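You operate a simulated robot arm through the tools that you are given. There is no shell and no other tool. Be economical: measure what you need, move in short steps, check, and stop when the job is done.

You are at the controls of a simulated robot arm. One attempt, no reset.

JOB
Test the silver plug in the port at 4 bar.
Fine: Wait for the verdict on the screen, then turn the pressure back to 0. Leave the plug in the port and the tester on.

The check looks at the end state, three seconds after you hand in, the way a careful person would. Anything else that was tipped, shoved, dropped, spilled or broken makes it a failure.

ROBOT AND FRAMES
A 7-joint arm with a two-finger parallel gripper, fixed in place. Base frame: the origin is at the foot of the arm, x ahead of it, y to its left, z up. Units: mm, degrees, N and s.
With the tool pointing down near the work surface it reaches from about 240 to 620 mm from the base axis. Its first joint turns from -66.0 to 66.0 degrees. Payload 2.6 kg.
The TCP is the grasp point between the finger pads, 30 mm short of the fingertips. In the tool frame z runs along the fingers and y along their closing line. The gripper opens to 94 mm. The fingers are 28 mm wide and 10 mm thick; the gripper's body (50 by 96 mm) begins 55 mm behind the TCP.
Orientation is that of the tool frame in the base frame, as [roll, pitch, yaw] about the fixed x, y, z axes, in that order (R = Rz(yaw) Ry(pitch) Rx(roll)). With the fingers straight down and closing along the base's y, the tool's x points along the base's -x, its y along +y and its z along -z.

CONTROLS
- The arm moves only by the tool jog_arm. Its argument "rows" is a list of rows, each an object of numbers (a shift or turn left out is 0, a gripper value left out holds the last): "x", "y", "z": the shift along the tool's x, y, z in mm; "ax", "ay", "az": the turn, a rotation vector about the tool's x, y, z in degrees. In form: [{"x": .., "y": .., "z": .., "ax": .., "ay": .., "az": ..}, ...]. A call has 1 to 8 rows; each row is the pose to reach, as a shift and turn from the pose commanded when the call began, along the tool's axes at that moment. "grip" is the opening, from 0 (shut) to 1 (fully open), set as the call begins (left out, the last holds). Rows are played at 5 a second. More than 50 mm and 8.6 degrees between two rows, or a gripper value outside its range, and nothing of the call is played. Where a pose cannot be reached the arm comes as near as it can. A force on the tool above 40 N (or 10 N above the force at the start of the call, whichever is more), or a blocked arm, ends the call early, and 0.2 s more pass. The fingers move at their own pace (about 72 mm/s each) and stop on an object; they squeeze with about 38 N. The grip force told is the motor's: it shows also when the fingers shut on nothing. Time passes only in rows, and 0.2 s behind the last, so rows that repeat a pose let the fingers close. The reply holds the time, the measured pose of the TCP, the force on the tool along the base axes, the opening and the grip force, in the units named above and with some noise.
- Cameras (640 x 400 px; columns grow to the right, rows downward): "scene" is fixed at [13.9, 419.2, 581.6]; the picture's right is [-0.92, -0.40, 0.00], its down [-0.20, 0.45, -0.87] and it looks along [0.35, -0.80, -0.50] (base axes); focal length 318 px, centre (320, 200). "wrist" rides on the gripper at [76, 14, -102] in the tool frame; the picture's right is [-0.18, 0.98, 0.00], its down [-0.75, -0.14, -0.64] and it looks along [-0.63, -0.12, 0.77] (tool axes); focal length 243 px, centre (320, 200). There is no depth. A picture from a camera that has moved, and an enlarged one, comes with that camera's place and axes in the base frame and with its lens. The place of the scene camera against the robot may be out by one fixed shift of up to 12 mm in any direction.
- capture(camera): a new picture of that camera. The clock stands still meanwhile.
- close_up(camera, box): a new picture of the part [left, top, right, bottom] of that camera's present view, enlarged. The clock stands still meanwhile.
- close_job(): hands the job in; it is judged then, once.

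Go step by step. Nothing tells you positions but the pictures and the camera data: compare them with the known pose of the tool, close in by small moves and look again before you grip or let go. The budget is 120 turns and 84 pictures, counting those below and the enlarged ones. Unless the task says otherwise, let go and move clear before handing in, and close with one line.

The tools are called after "Call:" as name(argument=value, ...) on one line, values as JSON. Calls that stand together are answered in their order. jog_arm: Moves the arm, as the interface text tells. Its arguments: {"type":"object","properties":{"rows":{"type":"array","items":{"type":"object","properties":{"x":{"type":"number"},"y":{"type":"number"},"z":{"type":"number"},"ax":{"type":"number"},"ay":{"type":"number"},"az":{"type":"number"}}}},"grip":{"type":"number"}},"required":["rows"]} The other tools are called the same way: capture (camera) takes a picture; close_up (camera, box) takes an enlarged picture of a part of a camera's view; close_job () hands the job in.

At the start:

```text
time_s: 0.0
tcp_pos: [307.3, -120.9, 379.9]
orientation: [-180.0, 0.1, 179.9]
wrist_force: [-0.3, 0.3, 0.1]
finger_gap: 94.1
grasp_force: 0.1
```

scene: 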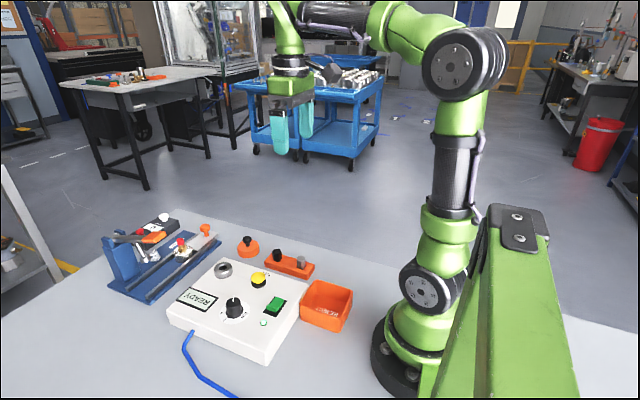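
wrist: 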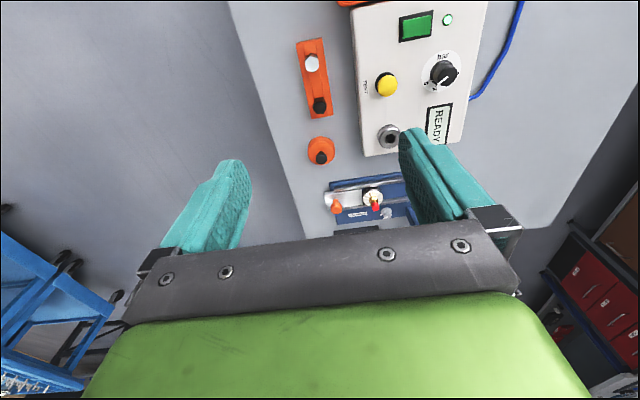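

I see a tester box with a screen reading READY, a knob, yellow button, green switch and port, plus plugs in an orange holder. I'll take enlarged views to identify everything.

Call:
close_up(camera="scene", box=[160, 220, 360, 345])

Call:
close_up(camera="wrist", box=[280, 0, 520, 150])

Call:
close_up(camera="wrist", box=[280, 100, 440, 240])

```text
3.20 times, centred on (260, 282) of scene
camera zoom: at [13.9, 419.2, 581.6], right [-0.92, -0.4, 0.0], down [-0.2, 0.45, -0.87], along [0.35, -0.8, -0.5], focal length 1017 px, centre (512, -64)
```

zoom: 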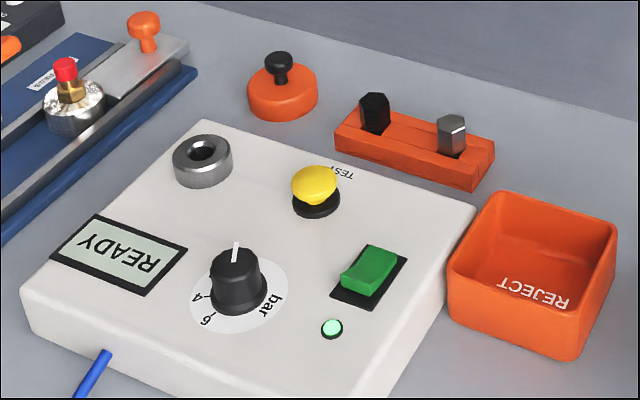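

```text
2.67 times, centred on (400, 75) of wrist
camera zoom: at [231.6, -108.1, 481.9], right [0.18, 0.98, 0.0], down [0.75, -0.14, 0.64], along [0.63, -0.12, -0.77], focal length 647 px, centre (107, 533)
```

zoom: 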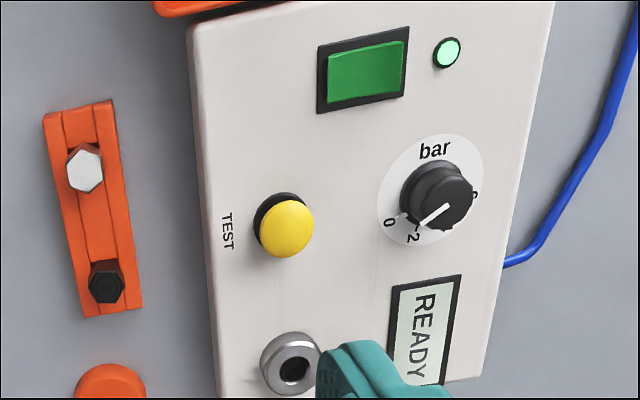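

```text
2.86 times, centred on (360, 170) of wrist
camera zoom: at [231.6, -108.1, 481.9], right [0.18, 0.98, 0.0], down [0.75, -0.14, 0.64], along [0.63, -0.12, -0.77], focal length 693 px, centre (206, 286)
```

zoom: 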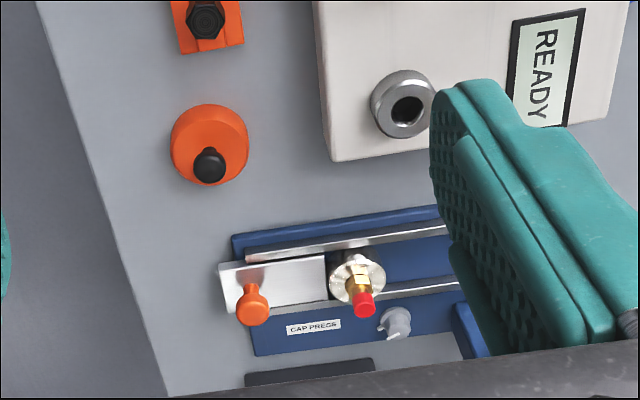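

The pressure knob is at 0, the tester is lit and the silver plug sits in the orange rack near (309,-137). I move above it for a closer view.

Call:
jog_arm(rows=[{"x": 0, "y": -5, "z": 40}, {"x": -1, "y": -10, "z": 80}, {"x": -1, "y": -16, "z": 120}, {"x": -1, "y": -16, "z": 160}, {"x": -1, "y": -16, "z": 200}, {"x": -1, "y": -16, "z": 200}], grip=1)

Call:
capture(camera="wrist")

Call:
capture(camera="scene")

```text
time_s: 1.4
tcp_pos: [309.7, -136.7, 179.9]
orientation: [180.0, -0.1, 179.9]
wrist_force: [0.2, 0.5, 0.1]
finger_gap: 94.0
grasp_force: 0.0
```

```text
78 pictures are left
camera wrist: at [235.5, -123.2, 281.5], right [0.19, 0.98, 0.0], down [0.75, -0.14, 0.64], along [0.63, -0.12, -0.77], focal length 243 px, centre (320, 200)
```

wrist: 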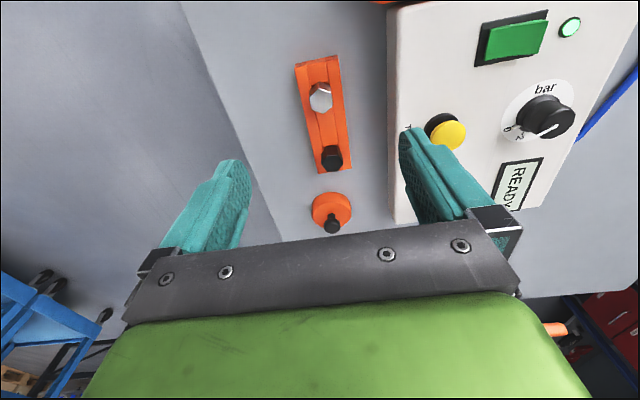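

```text
77 pictures are left
```

scene: 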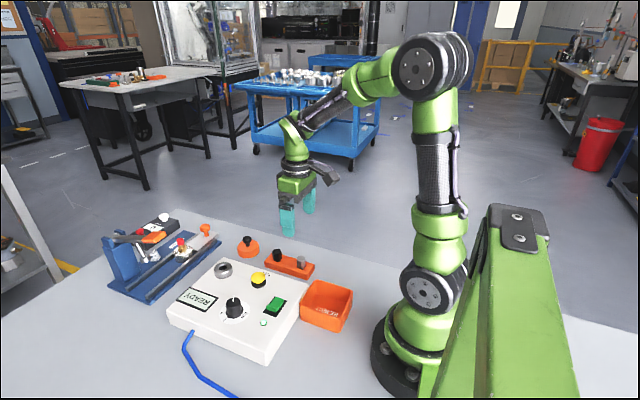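

The plug is near (311,-138). I look closer at the hex and the rack.

Call:
close_up(camera="wrist", box=[270, 50, 370, 112])

Call:
close_up(camera="scene", box=[255, 235, 335, 285])

Call:
close_up(camera="wrist", box=[420, 0, 600, 190])

```text
6.40 times, centred on (320, 81) of wrist
camera zoom: at [235.5, -123.2, 281.5], right [0.19, 0.98, 0.0], down [0.75, -0.14, 0.64], along [0.63, -0.12, -0.77], focal length 1553 px, centre (320, 962)
```

zoom: 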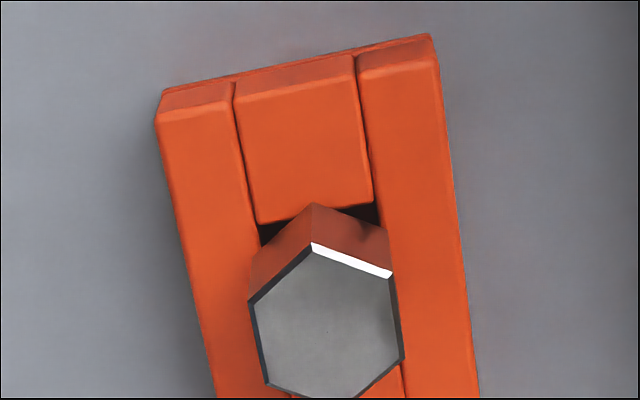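

```text
8.00 times, centred on (295, 260) of scene
camera zoom: at [13.9, 419.2, 581.6], right [-0.92, -0.4, 0.0], down [-0.2, 0.45, -0.87], along [0.35, -0.8, -0.5], focal length 2543 px, centre (520, -280)
```

zoom: 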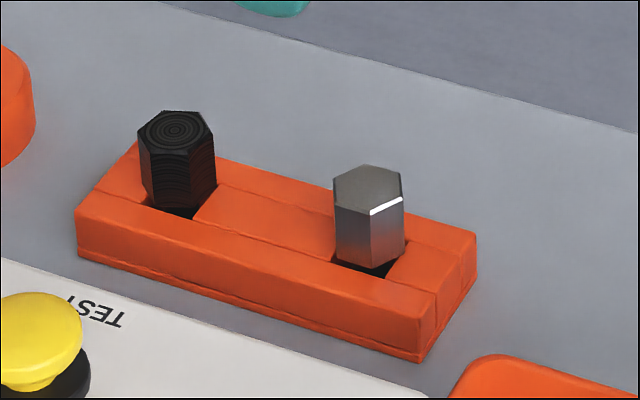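

```text
2.11 times, centred on (510, 95) of wrist
camera zoom: at [235.5, -123.2, 281.5], right [0.19, 0.98, 0.0], down [0.75, -0.14, 0.64], along [0.63, -0.12, -0.77], focal length 511 px, centre (-80, 421)
```

zoom: 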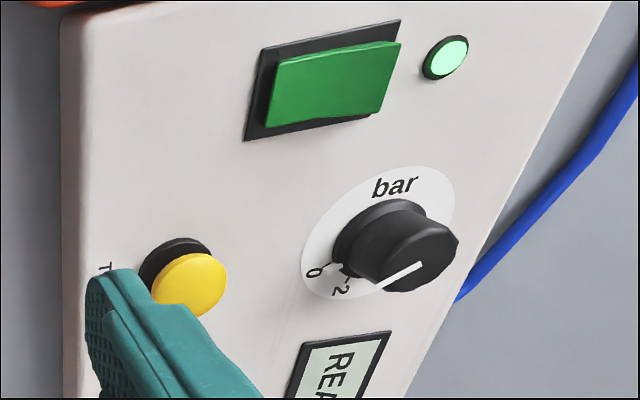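

The hex flats face ±y and the plug is at about (310,-137), its head spanning about z 20–41. I descend with the fingers open and check.

Call:
jog_arm(rows=[{"z": 30}, {"z": 60}, {"z": 90}, {"z": 105}, {"z": 115}, {"z": 115}], grip=0.7)

Call:
capture(camera="wrist")

Call:
close_up(camera="scene", box=[235, 205, 345, 285])

```text
time_s: 2.8
tcp_pos: [308.6, -138.2, 64.3]
orientation: [-180.0, 0.0, 179.9]
wrist_force: [-0.5, 0.0, 1.1]
finger_gap: 65.8
grasp_force: 0.1
```

```text
73 pictures are left
camera wrist: at [232.8, -125.2, 166.8], right [0.19, 0.98, 0.0], down [0.75, -0.14, 0.64], along [0.63, -0.12, -0.77], focal length 243 px, centre (320, 200)
```

wrist: 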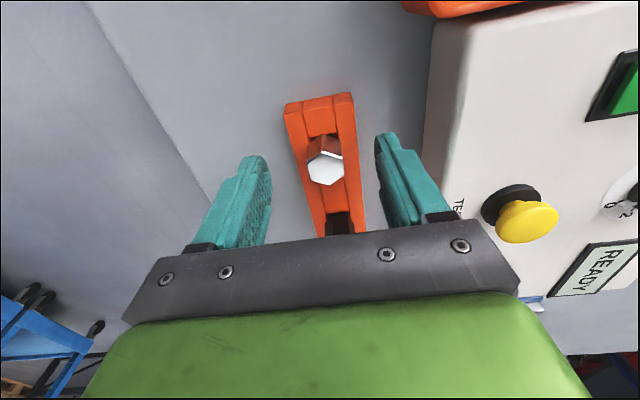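

```text
5.00 times, centred on (290, 245) of scene
camera zoom: at [13.9, 419.2, 581.6], right [-0.92, -0.4, 0.0], down [-0.2, 0.45, -0.87], along [0.35, -0.8, -0.5], focal length 1589 px, centre (470, -25)
```

zoom: 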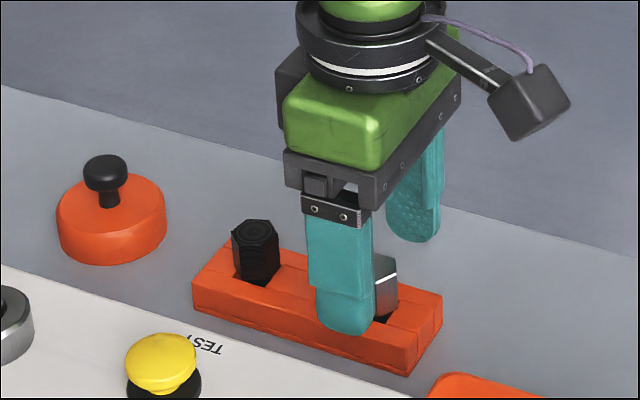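

Plug centre at about (311,-136.5), between the fingers. I shift 2 mm forward, descend 9 mm and close.

Call:
jog_arm(rows=[{"x": -2, "y": 0.8, "z": 5}, {"x": -2, "y": 0.8, "z": 9}, {"x": -2, "y": 0.8, "z": 9}])

Call:
jog_arm(rows=[{}, {}, {}, {}], grip=0)

Call:
capture(camera="wrist")

Call:
close_up(camera="scene", box=[235, 205, 345, 285])

```text
time_s: 3.6
tcp_pos: [310.1, -137.6, 54.2]
orientation: [-180.0, 0.0, 179.9]
wrist_force: [0.6, -0.6, 1.1]
finger_gap: 66.0
grasp_force: 0.1
```

```text
time_s: 4.6
tcp_pos: [310.3, -137.2, 55.5]
orientation: [179.9, 0.1, 180.0]
wrist_force: [0.6, 0.0, -0.3]
finger_gap: 19.9
grasp_force: 37.7
```

```text
71 pictures are left
camera wrist: at [234.6, -124.0, 157.9], right [0.18, 0.98, 0.0], down [0.75, -0.14, 0.64], along [0.63, -0.12, -0.77], focal length 243 px, centre (320, 200)
```

wrist: 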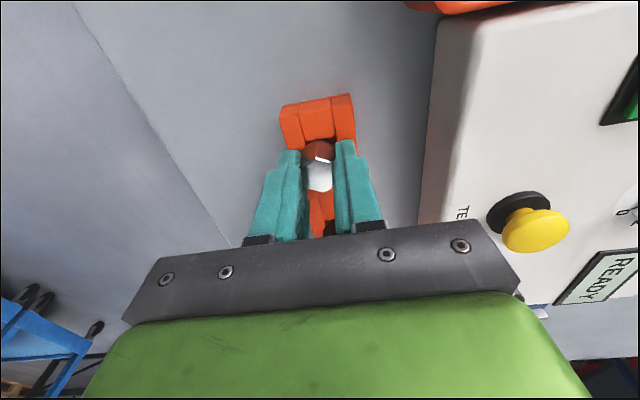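

```text
5.00 times, centred on (290, 245) of scene
camera zoom: at [13.9, 419.2, 581.6], right [-0.92, -0.4, 0.0], down [-0.2, 0.45, -0.87], along [0.35, -0.8, -0.5], focal length 1589 px, centre (470, -25)
```

zoom: 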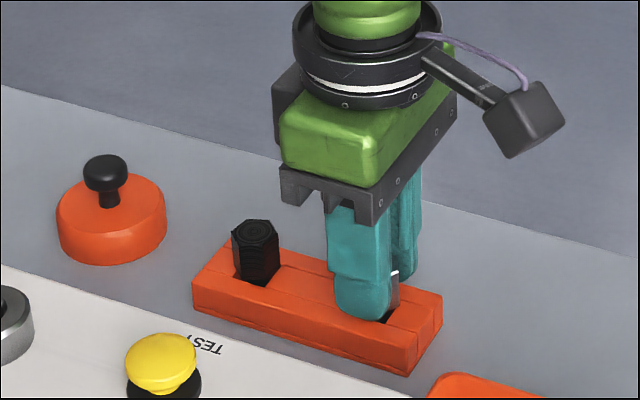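

The plug is gripped (gap 19.9 mm). I lift it straight up and look.

Call:
jog_arm(rows=[{"z": -10}, {"z": -30}, {"z": -60}, {"z": -100}, {"z": -130}, {"z": -130}])

Call:
capture(camera="wrist")

Call:
close_up(camera="scene", box=[265, 180, 345, 230])

Call:
close_up(camera="wrist", box=[260, 110, 380, 210])

```text
time_s: 6.0
tcp_pos: [307.7, -135.4, 185.9]
orientation: [-180.0, 0.0, 179.9]
wrist_force: [0.0, -0.9, -0.6]
finger_gap: 0.0
grasp_force: 33.1
```

```text
69 pictures are left
camera wrist: at [232.2, -122.6, 287.8], right [0.18, 0.98, 0.0], down [0.75, -0.14, 0.64], along [0.63, -0.12, -0.77], focal length 243 px, centre (320, 200)
```

wrist: 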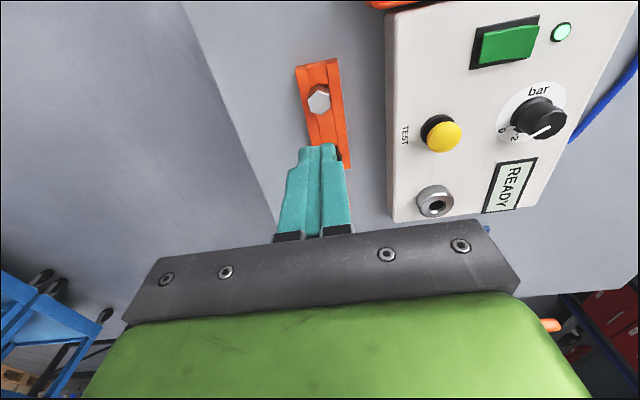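

```text
8.00 times, centred on (305, 205) of scene
camera zoom: at [13.9, 419.2, 581.6], right [-0.92, -0.4, 0.0], down [-0.2, 0.45, -0.87], along [0.35, -0.8, -0.5], focal length 2543 px, centre (440, 160)
```

zoom: 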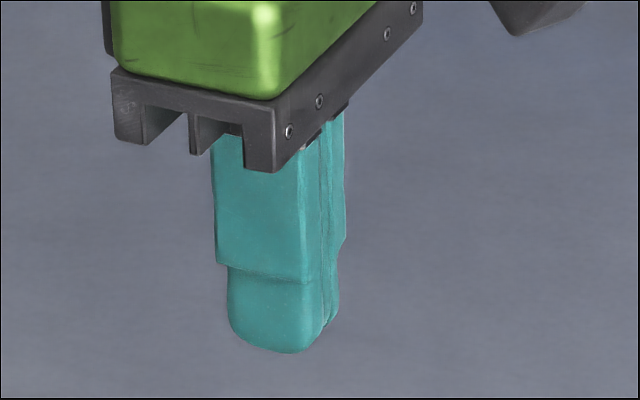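

```text
4.00 times, centred on (320, 160) of wrist
camera zoom: at [232.2, -122.6, 287.8], right [0.18, 0.98, 0.0], down [0.75, -0.14, 0.64], along [0.63, -0.12, -0.77], focal length 970 px, centre (320, 360)
```

zoom: 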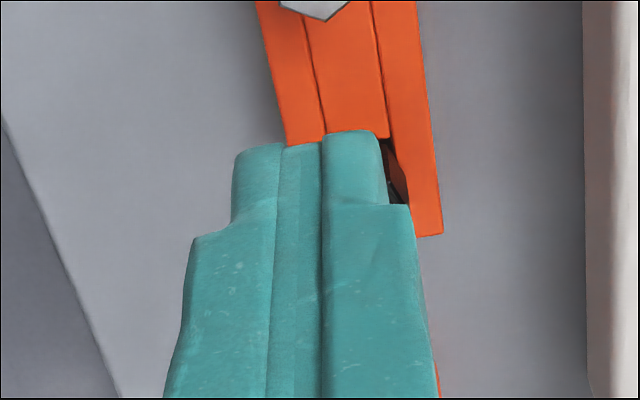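

The plug stayed in the rack; the fingers slid off. I'll open, go back down a bit deeper, grip again and lift slowly.

Call:
jog_arm(rows=[{}, {}, {}, {"z": 40}, {"z": 80}, {"z": 110}, {"z": 120}, {"z": 120}], grip=0.6)

Call:
close_up(camera="wrist", box=[240, 90, 400, 240])

Call:
close_up(camera="scene", box=[255, 235, 335, 285])

```text
time_s: 7.8
tcp_pos: [309.6, -136.0, 66.9]
orientation: [-180.0, -0.1, 180.0]
wrist_force: [0.3, -1.5, 0.9]
finger_gap: 56.2
grasp_force: 0.0
```

```text
2.67 times, centred on (320, 165) of wrist
camera zoom: at [234.0, -122.5, 167.9], right [0.18, 0.98, 0.0], down [0.75, -0.14, 0.64], along [0.63, -0.12, -0.77], focal length 647 px, centre (320, 293)
```

zoom: 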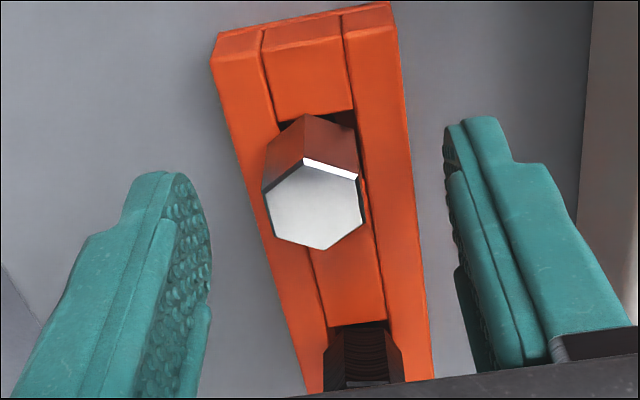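

```text
8.00 times, centred on (295, 260) of scene
camera zoom: at [13.9, 419.2, 581.6], right [-0.92, -0.4, 0.0], down [-0.2, 0.45, -0.87], along [0.35, -0.8, -0.5], focal length 2543 px, centre (520, -280)
```

zoom: 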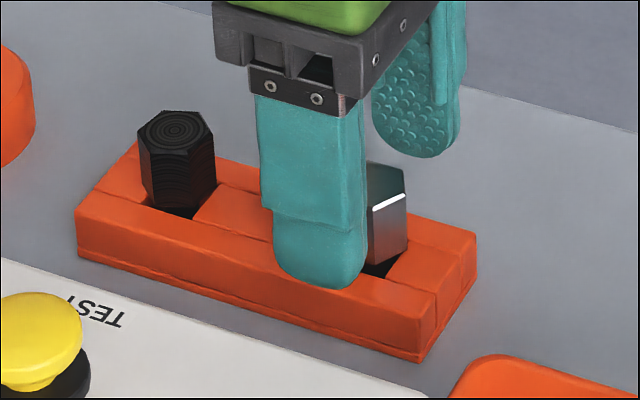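

The plug is still upright and roughly centred. I descend 14 mm, grip, then raise slowly in small increments.

Call:
jog_arm(rows=[{"x": -1.5, "z": 7}, {"x": -1.5, "z": 12}, {"x": -1.5, "z": 14}, {"x": -1.5, "z": 14}])

Call:
jog_arm(rows=[{}, {}, {}, {}, {}, {}], grip=0)

Call:
jog_arm(rows=[{"z": -0.5}, {"z": -1}, {"z": -1.5}, {"z": -2}, {"z": -2.5}, {"z": -3}, {"z": -3.5}, {"z": -4}])

Call:
close_up(camera="scene", box=[255, 235, 335, 285])

```text
time_s: 8.8
tcp_pos: [311.5, -137.3, 51.7]
orientation: [-180.0, 0.0, 179.8]
wrist_force: [0.4, 0.2, -0.2]
finger_gap: 56.2
grasp_force: 0.1
```

```text
time_s: 10.2
tcp_pos: [311.7, -136.0, 51.4]
orientation: [180.0, 0.0, 180.0]
wrist_force: [0.0, -0.2, -0.7]
finger_gap: 20.0
grasp_force: 38.1
```

```text
time_s: 12.0
tcp_pos: [311.2, -136.8, 56.2]
orientation: [180.0, 0.1, 180.0]
wrist_force: [0.0, -0.5, -0.1]
finger_gap: 19.9
grasp_force: 38.2
```

```text
8.00 times, centred on (295, 260) of scene
camera zoom: at [13.9, 419.2, 581.6], right [-0.92, -0.4, 0.0], down [-0.2, 0.45, -0.87], along [0.35, -0.8, -0.5], focal length 2543 px, centre (520, -280)
```

zoom: 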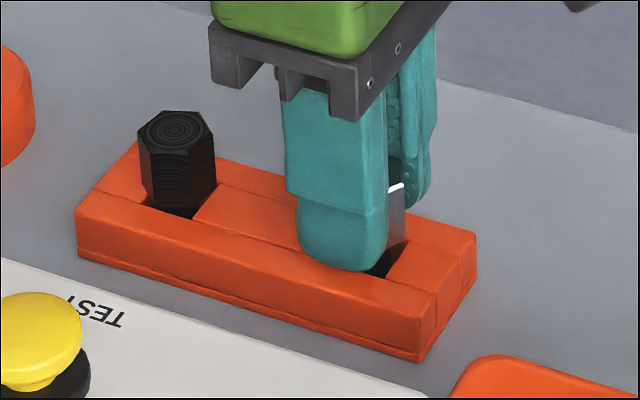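

The plug rose about 4 mm with the fingers. I continue slowly.

Call:
jog_arm(rows=[{"z": -1}, {"z": -2.5}, {"z": -4}, {"z": -6}, {"z": -8}, {"z": -10}, {"z": -12}, {"z": -14}])

Call:
jog_arm(rows=[{"z": -2}, {"z": -5}, {"z": -8}, {"z": -11}, {"z": -14}, {"z": -17}, {"z": -19}, {"z": -20}])

Call:
close_up(camera="scene", box=[255, 225, 335, 275])

```text
time_s: 13.8
tcp_pos: [310.7, -136.5, 69.9]
orientation: [179.9, 0.0, -180.0]
wrist_force: [1.3, 0.2, -0.5]
finger_gap: 20.2
grasp_force: 37.7
```

```text
time_s: 15.6
tcp_pos: [311.6, -137.1, 90.9]
orientation: [-180.0, 0.0, 179.9]
wrist_force: [-0.4, 0.4, -0.5]
finger_gap: 20.1
grasp_force: 38.5
```

```text
8.00 times, centred on (295, 250) of scene
camera zoom: at [13.9, 419.2, 581.6], right [-0.92, -0.4, 0.0], down [-0.2, 0.45, -0.87], along [0.35, -0.8, -0.5], focal length 2543 px, centre (520, -200)
```

zoom: 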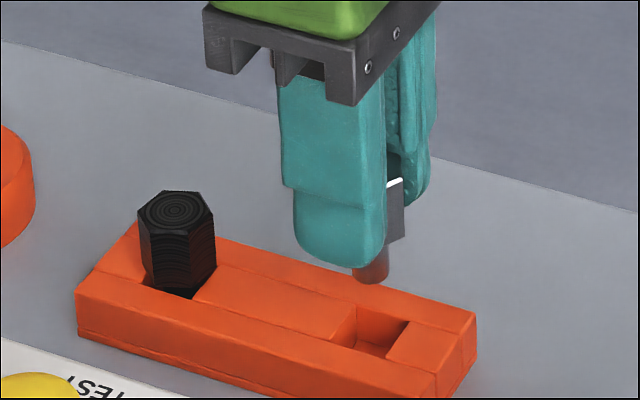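

The plug is free, with its shank visible. I raise gently, then carry it toward the port.

Call:
jog_arm(rows=[{"z": -4}, {"z": -12}, {"z": -20}, {"z": -28}, {"z": -36}, {"z": -44}, {"z": -52}, {"z": -58}])

Call:
jog_arm(rows=[{"x": -3, "y": 3}, {"x": -12, "y": 10}, {"x": -22, "y": 19}, {"x": -32, "y": 28}, {"x": -42, "y": 37}, {"x": -52, "y": 46}, {"x": -60, "y": 53}, {"x": -65, "y": 57}])

Call:
capture(camera="wrist")

Call:
close_up(camera="scene", box=[180, 180, 340, 300])

```text
time_s: 17.4
tcp_pos: [311.6, -136.9, 149.3]
orientation: [179.9, 0.0, -179.9]
wrist_force: [-0.3, -0.4, 0.0]
finger_gap: 20.1
grasp_force: 37.9
```

```text
time_s: 19.2
tcp_pos: [375.6, -78.6, 148.6]
orientation: [180.0, 0.0, 179.9]
wrist_force: [-0.4, 0.6, -0.8]
finger_gap: 19.9
grasp_force: 38.4
```

```text
62 pictures are left
camera wrist: at [300.6, -66.0, 250.5], right [0.19, 0.98, 0.0], down [0.75, -0.14, 0.64], along [0.63, -0.12, -0.77], focal length 243 px, centre (320, 200)
```

wrist: 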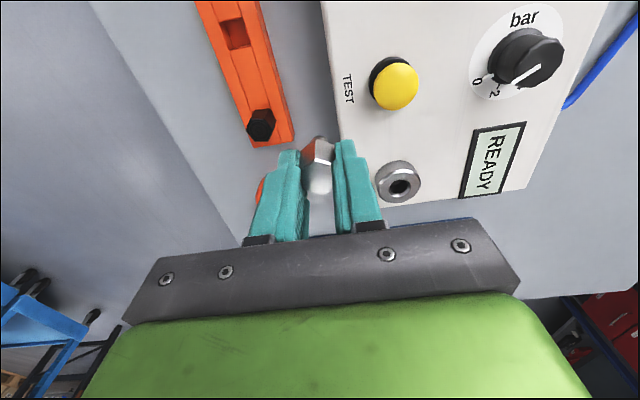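

```text
3.33 times, centred on (260, 240) of scene
camera zoom: at [13.9, 419.2, 581.6], right [-0.92, -0.4, 0.0], down [-0.2, 0.45, -0.87], along [0.35, -0.8, -0.5], focal length 1060 px, centre (520, 67)
```

zoom: 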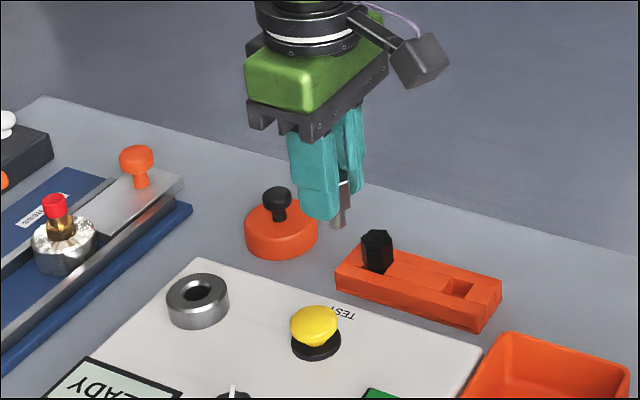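

The plug is held firmly. I take a close-up of the port to locate it.

Call:
close_up(camera="wrist", box=[350, 140, 450, 210])

Call:
close_up(camera="wrist", box=[280, 120, 360, 210])

```text
5.71 times, centred on (400, 175) of wrist
camera zoom: at [300.6, -66.0, 250.5], right [0.19, 0.98, 0.0], down [0.75, -0.14, 0.64], along [0.63, -0.12, -0.77], focal length 1386 px, centre (-137, 343)
```

zoom: 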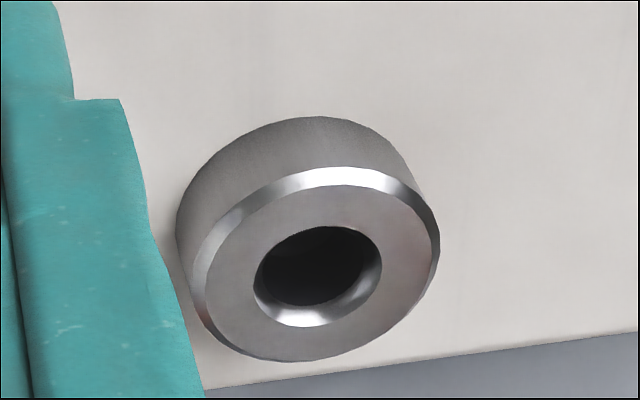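

```text
4.44 times, centred on (320, 165) of wrist
camera zoom: at [300.6, -66.0, 250.5], right [0.19, 0.98, 0.0], down [0.75, -0.14, 0.64], along [0.63, -0.12, -0.77], focal length 1078 px, centre (320, 356)
```

zoom: 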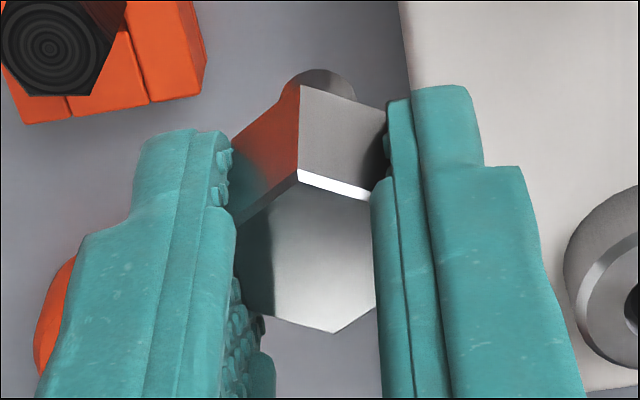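

Port is estimated near (454,-17) with its rim around z 60–65. I carry the plug above it, staying about 20 mm clear, and look.

Call:
jog_arm(rows=[{"x": -4, "y": 3}, {"x": -14, "y": 11}, {"x": -26, "y": 21}, {"x": -38, "y": 31}, {"x": -50, "y": 41}, {"x": -62, "y": 51}, {"x": -73, "y": 59}, {"x": -78, "y": 62}])

Call:
jog_arm(rows=[{"z": 3}, {"z": 8}, {"z": 12}, {"z": 14}, {"z": 14}])

Call:
close_up(camera="wrist", box=[260, 100, 380, 210])

Call:
close_up(camera="scene", box=[180, 200, 280, 290])

```text
time_s: 21.0
tcp_pos: [454.8, -19.0, 148.8]
orientation: [180.0, 0.0, 179.9]
wrist_force: [-0.2, 0.8, 0.0]
finger_gap: 20.0
grasp_force: 38.1
```

```text
time_s: 22.2
tcp_pos: [454.0, -18.0, 134.3]
orientation: [180.0, -0.1, 179.9]
wrist_force: [0.0, -1.0, -1.0]
finger_gap: 19.9
grasp_force: 37.4
```

```text
3.64 times, centred on (320, 155) of wrist
camera zoom: at [379.9, -5.0, 235.8], right [0.19, 0.98, 0.0], down [0.75, -0.14, 0.64], along [0.63, -0.12, -0.77], focal length 882 px, centre (320, 364)
```

zoom: 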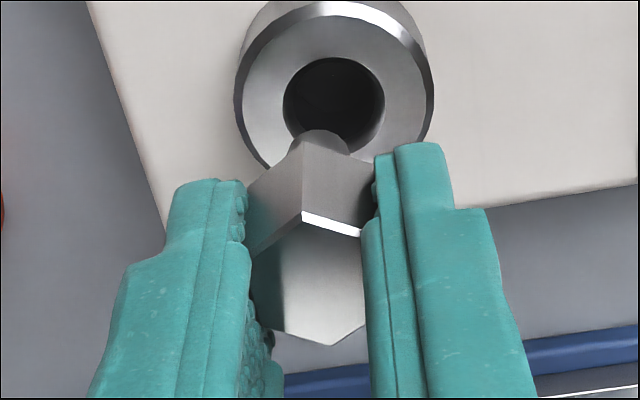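

```text
4.44 times, centred on (230, 245) of scene
camera zoom: at [13.9, 419.2, 581.6], right [-0.92, -0.4, 0.0], down [-0.2, 0.45, -0.87], along [0.35, -0.8, -0.5], focal length 1413 px, centre (720, 0)
```

zoom: 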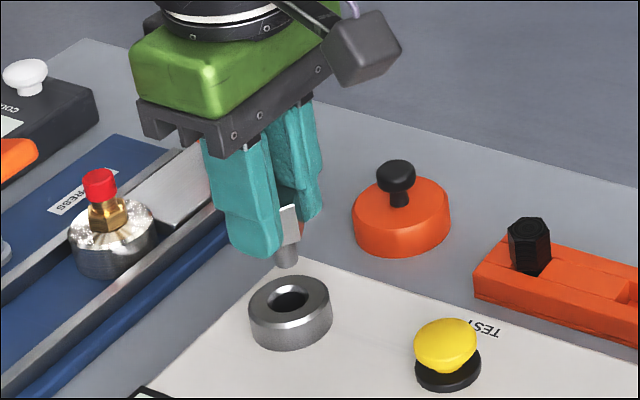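

Wrist and scene views agree the hole lies about 1.5 mm forward and 2.8 mm left of the plug axis. I correct and lower to just above the rim.

Call:
jog_arm(rows=[{"x": -0.8, "y": 1.4}, {"x": -1.5, "y": 2.8, "z": 2}, {"x": -1.5, "y": 2.8, "z": 6}, {"x": -1.5, "y": 2.8, "z": 11}, {"x": -1.5, "y": 2.8, "z": 15}, {"x": -1.5, "y": 2.8, "z": 15}])

Call:
close_up(camera="wrist", box=[260, 100, 380, 210])

Call:
close_up(camera="scene", box=[220, 230, 276, 285])

```text
time_s: 23.6
tcp_pos: [456.0, -15.6, 118.6]
orientation: [-179.9, 0.0, 180.0]
wrist_force: [0.3, 0.6, -0.7]
finger_gap: 20.3
grasp_force: 37.2
```

```text
3.64 times, centred on (320, 155) of wrist
camera zoom: at [380.9, -1.6, 221.1], right [0.18, 0.98, 0.0], down [0.75, -0.14, 0.64], along [0.63, -0.12, -0.77], focal length 882 px, centre (320, 364)
```

zoom: 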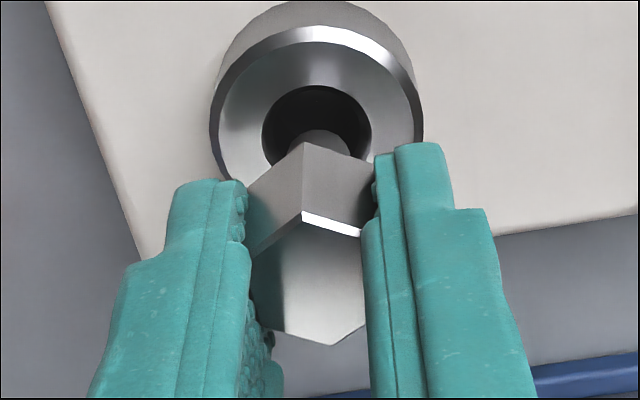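

```text
7.27 times, centred on (248, 258) of scene
camera zoom: at [13.9, 419.2, 581.6], right [-0.92, -0.4, 0.0], down [-0.2, 0.45, -0.87], along [0.35, -0.8, -0.5], focal length 2312 px, centre (844, -218)
```

zoom: 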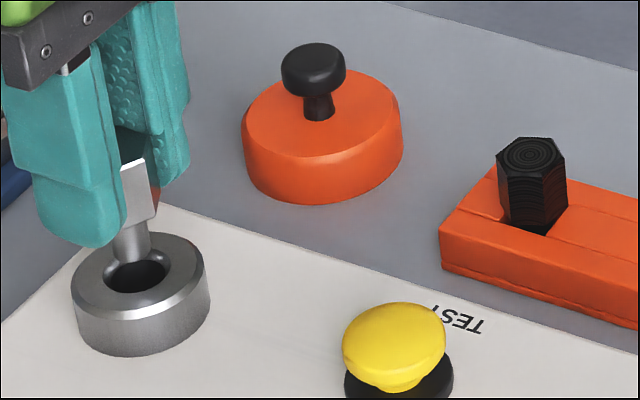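

The plug is nearly on axis, with its tip about 6 mm above the rim. I nudge slightly, lower 6 mm and look again.

Call:
jog_arm(rows=[{"x": 0.6, "y": -0.3, "z": 1}, {"x": 0.6, "y": -0.3, "z": 3}, {"x": 0.6, "y": -0.3, "z": 5}, {"x": 0.6, "y": -0.3, "z": 6}, {"x": 0.6, "y": -0.3, "z": 6}])

Call:
close_up(camera="wrist", box=[280, 100, 360, 170])

Call:
close_up(camera="scene", box=[205, 245, 245, 280])

```text
time_s: 24.8
tcp_pos: [456.8, -14.9, 112.9]
orientation: [-180.0, 0.0, 180.0]
wrist_force: [0.4, -1.4, -0.8]
finger_gap: 20.0
grasp_force: 38.0
```

```text
5.71 times, centred on (320, 135) of wrist
camera zoom: at [380.5, -1.8, 215.2], right [0.18, 0.98, 0.0], down [0.75, -0.14, 0.64], along [0.63, -0.12, -0.77], focal length 1386 px, centre (320, 571)
```

zoom: 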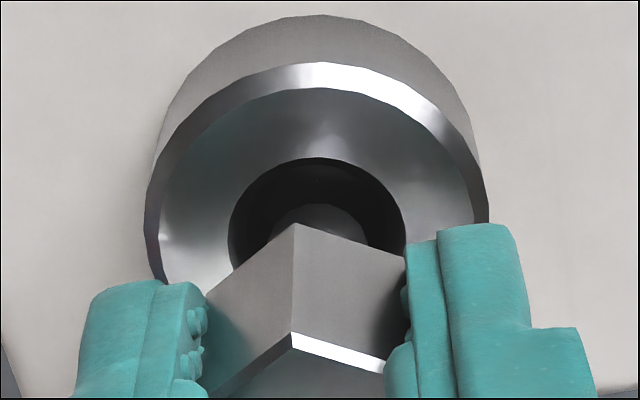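

```text
11.43 times, centred on (225, 262) of scene
camera zoom: at [13.9, 419.2, 581.6], right [-0.92, -0.4, 0.0], down [-0.2, 0.45, -0.87], along [0.35, -0.8, -0.5], focal length 3633 px, centre (1406, -514)
```

zoom: 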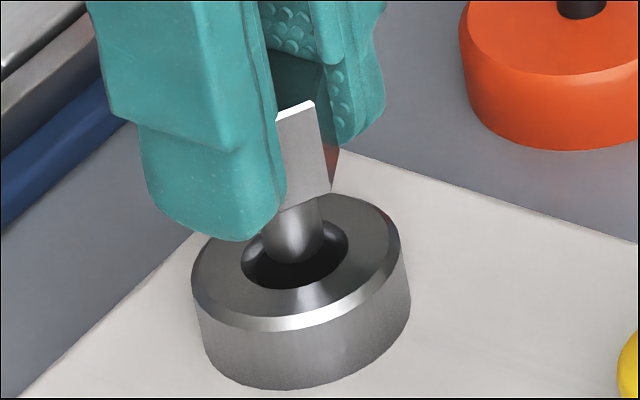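

The tip is centred at the hole's mouth within 1 mm. I correct 0.5 mm and lower slowly while watching the force.

Call:
jog_arm(rows=[{"x": 0.5, "y": -0.2, "z": 0.5}, {"x": 0.5, "y": -0.2, "z": 1.5}, {"x": 0.5, "y": -0.2, "z": 2.5}, {"x": 0.5, "y": -0.2, "z": 3.5}, {"x": 0.5, "y": -0.2, "z": 4.5}, {"x": 0.5, "y": -0.2, "z": 5.5}, {"x": 0.5, "y": -0.2, "z": 6}])

Call:
close_up(camera="wrist", box=[280, 100, 360, 170])

Call:
close_up(camera="scene", box=[205, 245, 245, 280])

```text
time_s: 26.4
tcp_pos: [455.4, -15.5, 107.9]
orientation: [179.9, 0.0, 179.9]
wrist_force: [-1.1, -0.5, -0.8]
finger_gap: 20.0
grasp_force: 38.2
```

```text
5.71 times, centred on (320, 135) of wrist
camera zoom: at [379.9, -2.1, 208.9], right [0.19, 0.98, 0.0], down [0.75, -0.14, 0.64], along [0.63, -0.12, -0.77], focal length 1386 px, centre (320, 571)
```

zoom: 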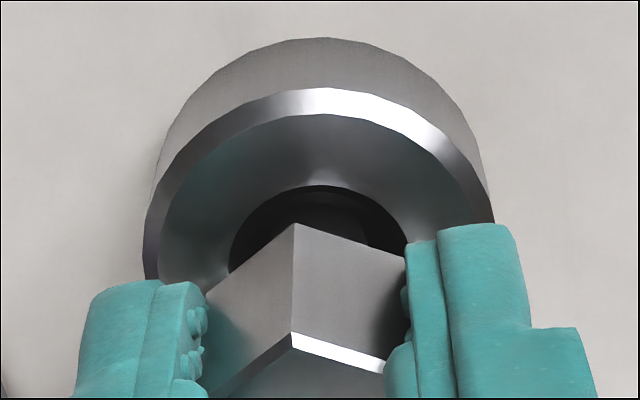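

```text
11.43 times, centred on (225, 262) of scene
camera zoom: at [13.9, 419.2, 581.6], right [-0.92, -0.4, 0.0], down [-0.2, 0.45, -0.87], along [0.35, -0.8, -0.5], focal length 3633 px, centre (1406, -514)
```

zoom: 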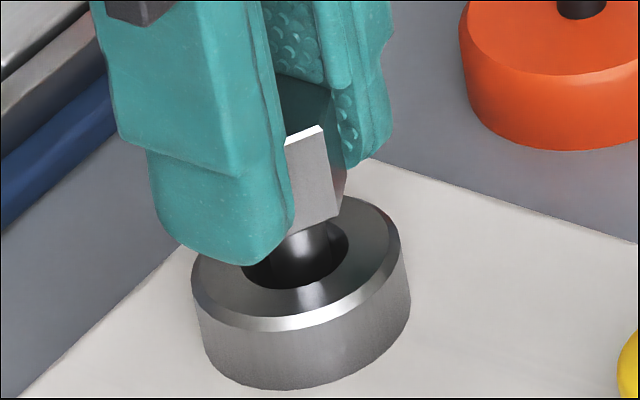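

The tip is inside the hole with no contact force. I continue lowering.

Call:
jog_arm(rows=[{"x": -0.4, "y": 0.3, "z": 0.8}, {"x": -0.4, "y": 0.3, "z": 1.6}, {"x": -0.4, "y": 0.3, "z": 2.4}, {"x": -0.4, "y": 0.3, "z": 3.2}, {"x": -0.4, "y": 0.3, "z": 4}, {"x": -0.4, "y": 0.3, "z": 4.8}, {"x": -0.4, "y": 0.3, "z": 5.6}, {"x": -0.4, "y": 0.3, "z": 6}])

Call:
close_up(camera="wrist", box=[280, 100, 360, 170])

Call:
close_up(camera="scene", box=[205, 245, 245, 280])

```text
time_s: 28.2
tcp_pos: [456.1, -15.3, 100.9]
orientation: [-179.9, 0.0, -180.0]
wrist_force: [0.7, -0.4, 0.3]
finger_gap: 19.9
grasp_force: 37.9
```

```text
5.71 times, centred on (320, 135) of wrist
camera zoom: at [380.2, -1.3, 202.7], right [0.18, 0.98, 0.0], down [0.75, -0.14, 0.64], along [0.63, -0.12, -0.77], focal length 1386 px, centre (320, 571)
```

zoom: 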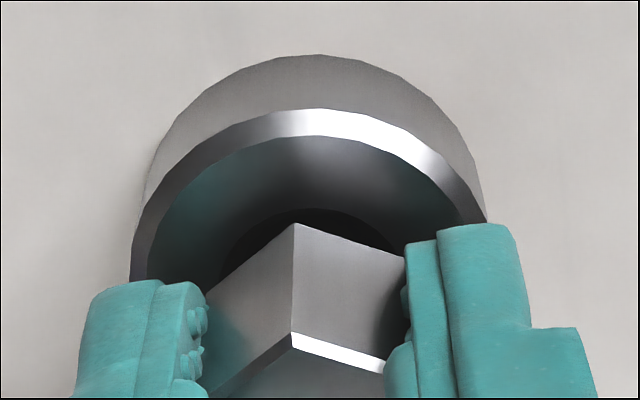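

```text
11.43 times, centred on (225, 262) of scene
camera zoom: at [13.9, 419.2, 581.6], right [-0.92, -0.4, 0.0], down [-0.2, 0.45, -0.87], along [0.35, -0.8, -0.5], focal length 3633 px, centre (1406, -514)
```

zoom: 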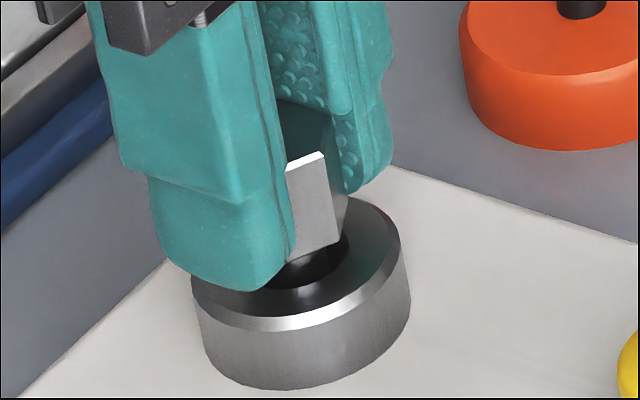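

Still free of contact, with a gap under the head. I lower further in fine steps.

Call:
jog_arm(rows=[{"z": 0.6}, {"z": 1.2}, {"z": 1.8}, {"z": 2.4}, {"z": 3}, {"z": 3.6}, {"z": 4.2}, {"z": 4.5}])

Call:
close_up(camera="scene", box=[205, 245, 245, 280])

```text
time_s: 30.0
tcp_pos: [454.2, -15.2, 97.2]
orientation: [179.9, -0.1, -180.0]
wrist_force: [1.4, 0.1, -0.3]
finger_gap: 20.0
grasp_force: 38.6
```

```text
11.43 times, centred on (225, 262) of scene
camera zoom: at [13.9, 419.2, 581.6], right [-0.92, -0.4, 0.0], down [-0.2, 0.45, -0.87], along [0.35, -0.8, -0.5], focal length 3633 px, centre (1406, -514)
```

zoom: 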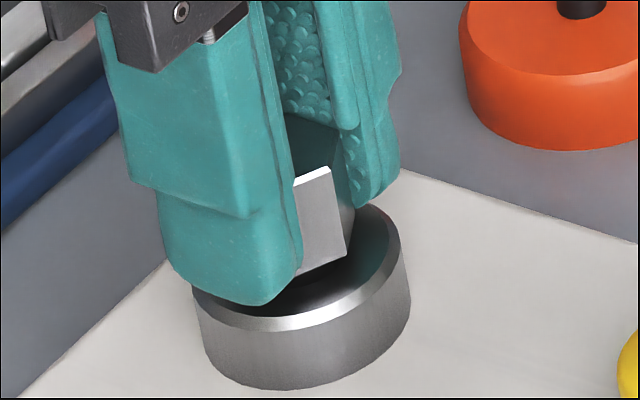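

No seating force yet, so I continue down.

Call:
jog_arm(rows=[{"z": 0.5}, {"z": 1}, {"z": 1.5}, {"z": 2}, {"z": 2.5}, {"z": 3}, {"z": 3}])

Call:
close_up(camera="scene", box=[205, 245, 245, 280])

Call:
close_up(camera="wrist", box=[270, 100, 370, 200])

```text
time_s: 31.6
tcp_pos: [454.1, -14.5, 93.5]
orientation: [-180.0, 0.0, 179.9]
wrist_force: [-0.4, -0.5, 0.0]
finger_gap: 20.0
grasp_force: 37.8
```

```text
11.43 times, centred on (225, 262) of scene
camera zoom: at [13.9, 419.2, 581.6], right [-0.92, -0.4, 0.0], down [-0.2, 0.45, -0.87], along [0.35, -0.8, -0.5], focal length 3633 px, centre (1406, -514)
```

zoom: 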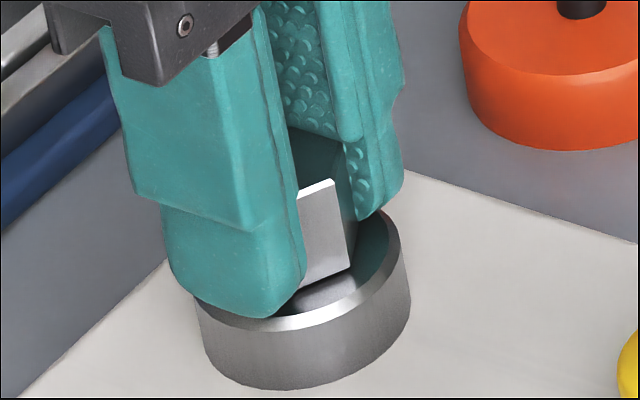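

```text
4.00 times, centred on (320, 150) of wrist
camera zoom: at [379.5, -2.2, 195.2], right [0.18, 0.98, 0.0], down [0.75, -0.14, 0.64], along [0.63, -0.12, -0.77], focal length 970 px, centre (320, 400)
```

zoom: 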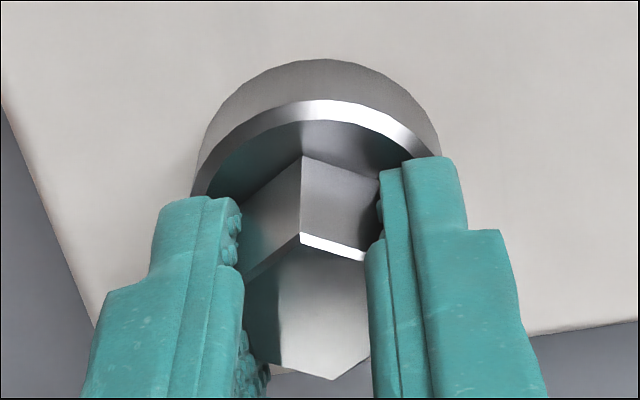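

The head is almost on the rim; I lower in fine steps to seat it.

Call:
jog_arm(rows=[{"z": 0.4}, {"z": 0.8}, {"z": 1.2}, {"z": 1.6}, {"z": 2}, {"z": 2.4}, {"z": 2.4}])

Call:
close_up(camera="scene", box=[205, 245, 245, 280])

```text
time_s: 33.2
tcp_pos: [454.7, -14.8, 91.8]
orientation: [-179.9, 0.2, 179.9]
wrist_force: [-13.5, -0.7, 36.6]
finger_gap: 20.0
grasp_force: 38.3
```

```text
11.43 times, centred on (225, 262) of scene
camera zoom: at [13.7, 419.2, 581.6], right [-0.92, -0.4, 0.0], down [-0.2, 0.45, -0.87], along [0.35, -0.8, -0.5], focal length 3633 px, centre (1406, -514)
```

zoom: 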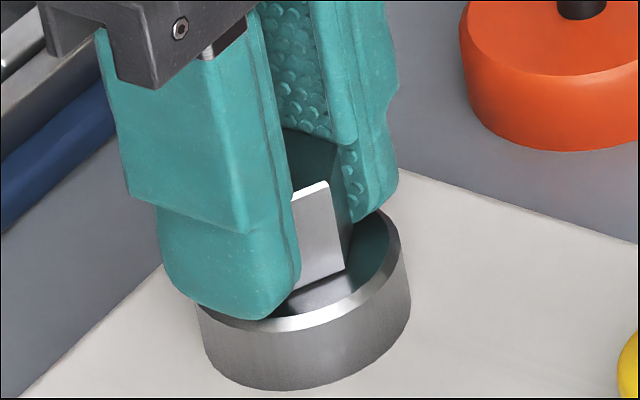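

Contact is firm (37 N), so the head is seated. I ease the load and open the fingers a little.

Call:
jog_arm(rows=[{"z": -0.8}, {"z": -1.2}, {"z": -1.2}])

Call:
jog_arm(rows=[{}, {}, {}], grip=0.4)

Call:
jog_arm(rows=[{"z": -5}, {"z": -15}, {"z": -30}, {"z": -50}, {"z": -70}, {"z": -70}])

Call:
capture(camera="wrist")

Call:
close_up(camera="scene", box=[170, 235, 300, 350])

```text
time_s: 34.0
tcp_pos: [455.2, -14.9, 93.1]
orientation: [180.0, 0.2, 180.0]
wrist_force: [-2.7, -1.7, 23.3]
finger_gap: 20.3
grasp_force: 37.6
```

```text
time_s: 34.8
tcp_pos: [456.5, -17.4, 93.0]
orientation: [-179.6, 0.2, 179.9]
wrist_force: [1.3, -19.9, 22.6]
finger_gap: 26.0
grasp_force: 0.1
```

```text
time_s: 36.2
tcp_pos: [456.2, -14.4, 162.7]
orientation: [180.0, 0.0, 180.0]
wrist_force: [0.2, -0.4, 0.6]
finger_gap: 37.3
grasp_force: 0.1
```

```text
44 pictures are left
camera wrist: at [380.3, -0.8, 264.4], right [0.18, 0.98, 0.0], down [0.75, -0.14, 0.64], along [0.63, -0.12, -0.77], focal length 243 px, centre (320, 200)
```

wrist: 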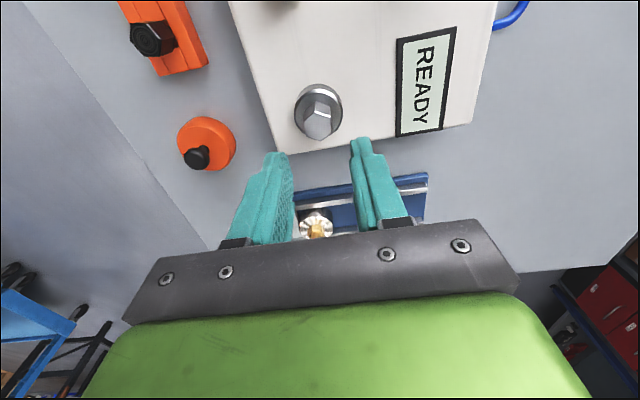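

```text
3.48 times, centred on (235, 292) of scene
camera zoom: at [13.9, 419.2, 581.6], right [-0.92, -0.4, 0.0], down [-0.2, 0.45, -0.87], along [0.35, -0.8, -0.5], focal length 1106 px, centre (616, -122)
```

zoom: 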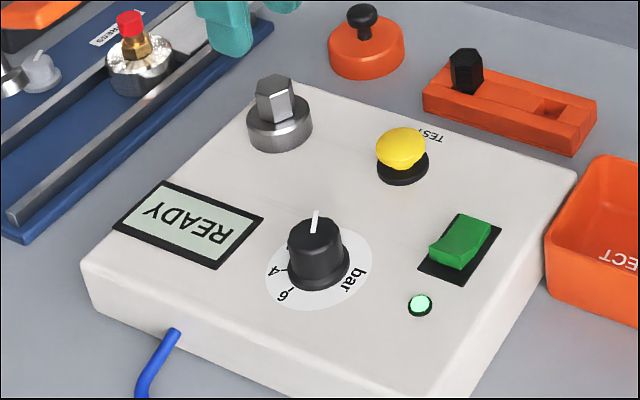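

The plug is in the port. I check closely whether the head sits flush and nothing else was disturbed.

Call:
close_up(camera="scene", box=[205, 245, 245, 280])

Call:
close_up(camera="wrist", box=[280, 75, 360, 150])

```text
11.43 times, centred on (225, 262) of scene
camera zoom: at [13.9, 419.2, 581.6], right [-0.92, -0.4, 0.0], down [-0.2, 0.45, -0.87], along [0.35, -0.8, -0.5], focal length 3633 px, centre (1406, -514)
```

zoom: 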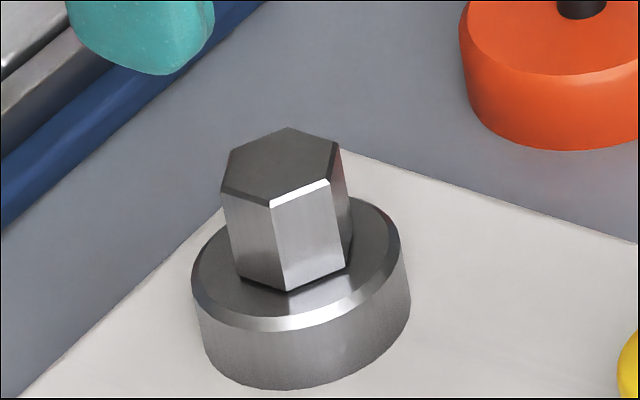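

```text
5.33 times, centred on (320, 112) of wrist
camera zoom: at [380.3, -0.8, 264.4], right [0.18, 0.98, 0.0], down [0.75, -0.14, 0.64], along [0.63, -0.12, -0.77], focal length 1294 px, centre (320, 667)
```

zoom: 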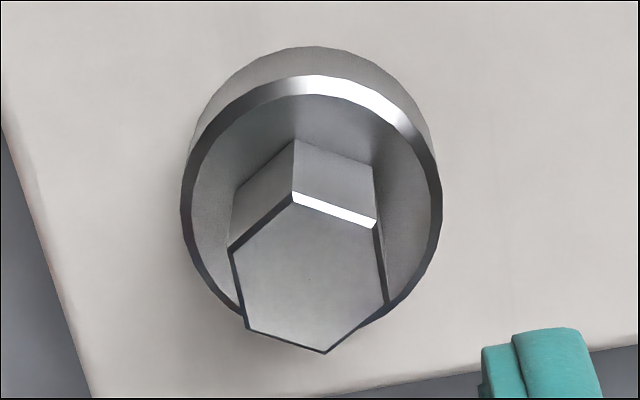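

It looks flush, but the fingertips may have taken some of the load on the rim. I'll give the head a gentle push with closed fingers to be sure.

Call:
jog_arm(rows=[{}, {}, {"z": 10}, {"z": 20}, {"z": 30}, {"z": 40}, {"z": 43}, {"z": 43}], grip=0)

Call:
jog_arm(rows=[{"z": 0.8}, {"z": 1.6}, {"z": 2.4}, {"z": 3.2}, {"z": 4}, {"z": 4.8}, {"z": 5.6}, {"z": 6.4}])

Call:
close_up(camera="scene", box=[205, 235, 245, 280])

```text
time_s: 38.0
tcp_pos: [456.8, -14.3, 119.4]
orientation: [180.0, 0.0, 179.8]
wrist_force: [0.2, -0.4, 0.1]
finger_gap: 0.2
grasp_force: 33.4
```

```text
time_s: 39.7
tcp_pos: [454.3, -15.1, 115.8]
orientation: [-180.0, 0.3, 179.9]
wrist_force: [-2.4, 0.1, 6.0]
finger_gap: 0.0
grasp_force: 32.9
stopped in row 8: the force on the tool passed its limit (the readings are from after the stop); the commanded pose is now the measured one
```

```text
8.89 times, centred on (225, 258) of scene
camera zoom: at [13.9, 419.2, 581.6], right [-0.92, -0.4, 0.0], down [-0.2, 0.45, -0.87], along [0.35, -0.8, -0.5], focal length 2826 px, centre (1164, -311)
```

zoom: 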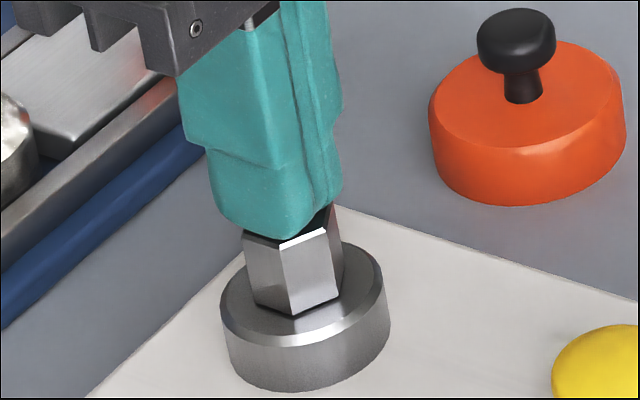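

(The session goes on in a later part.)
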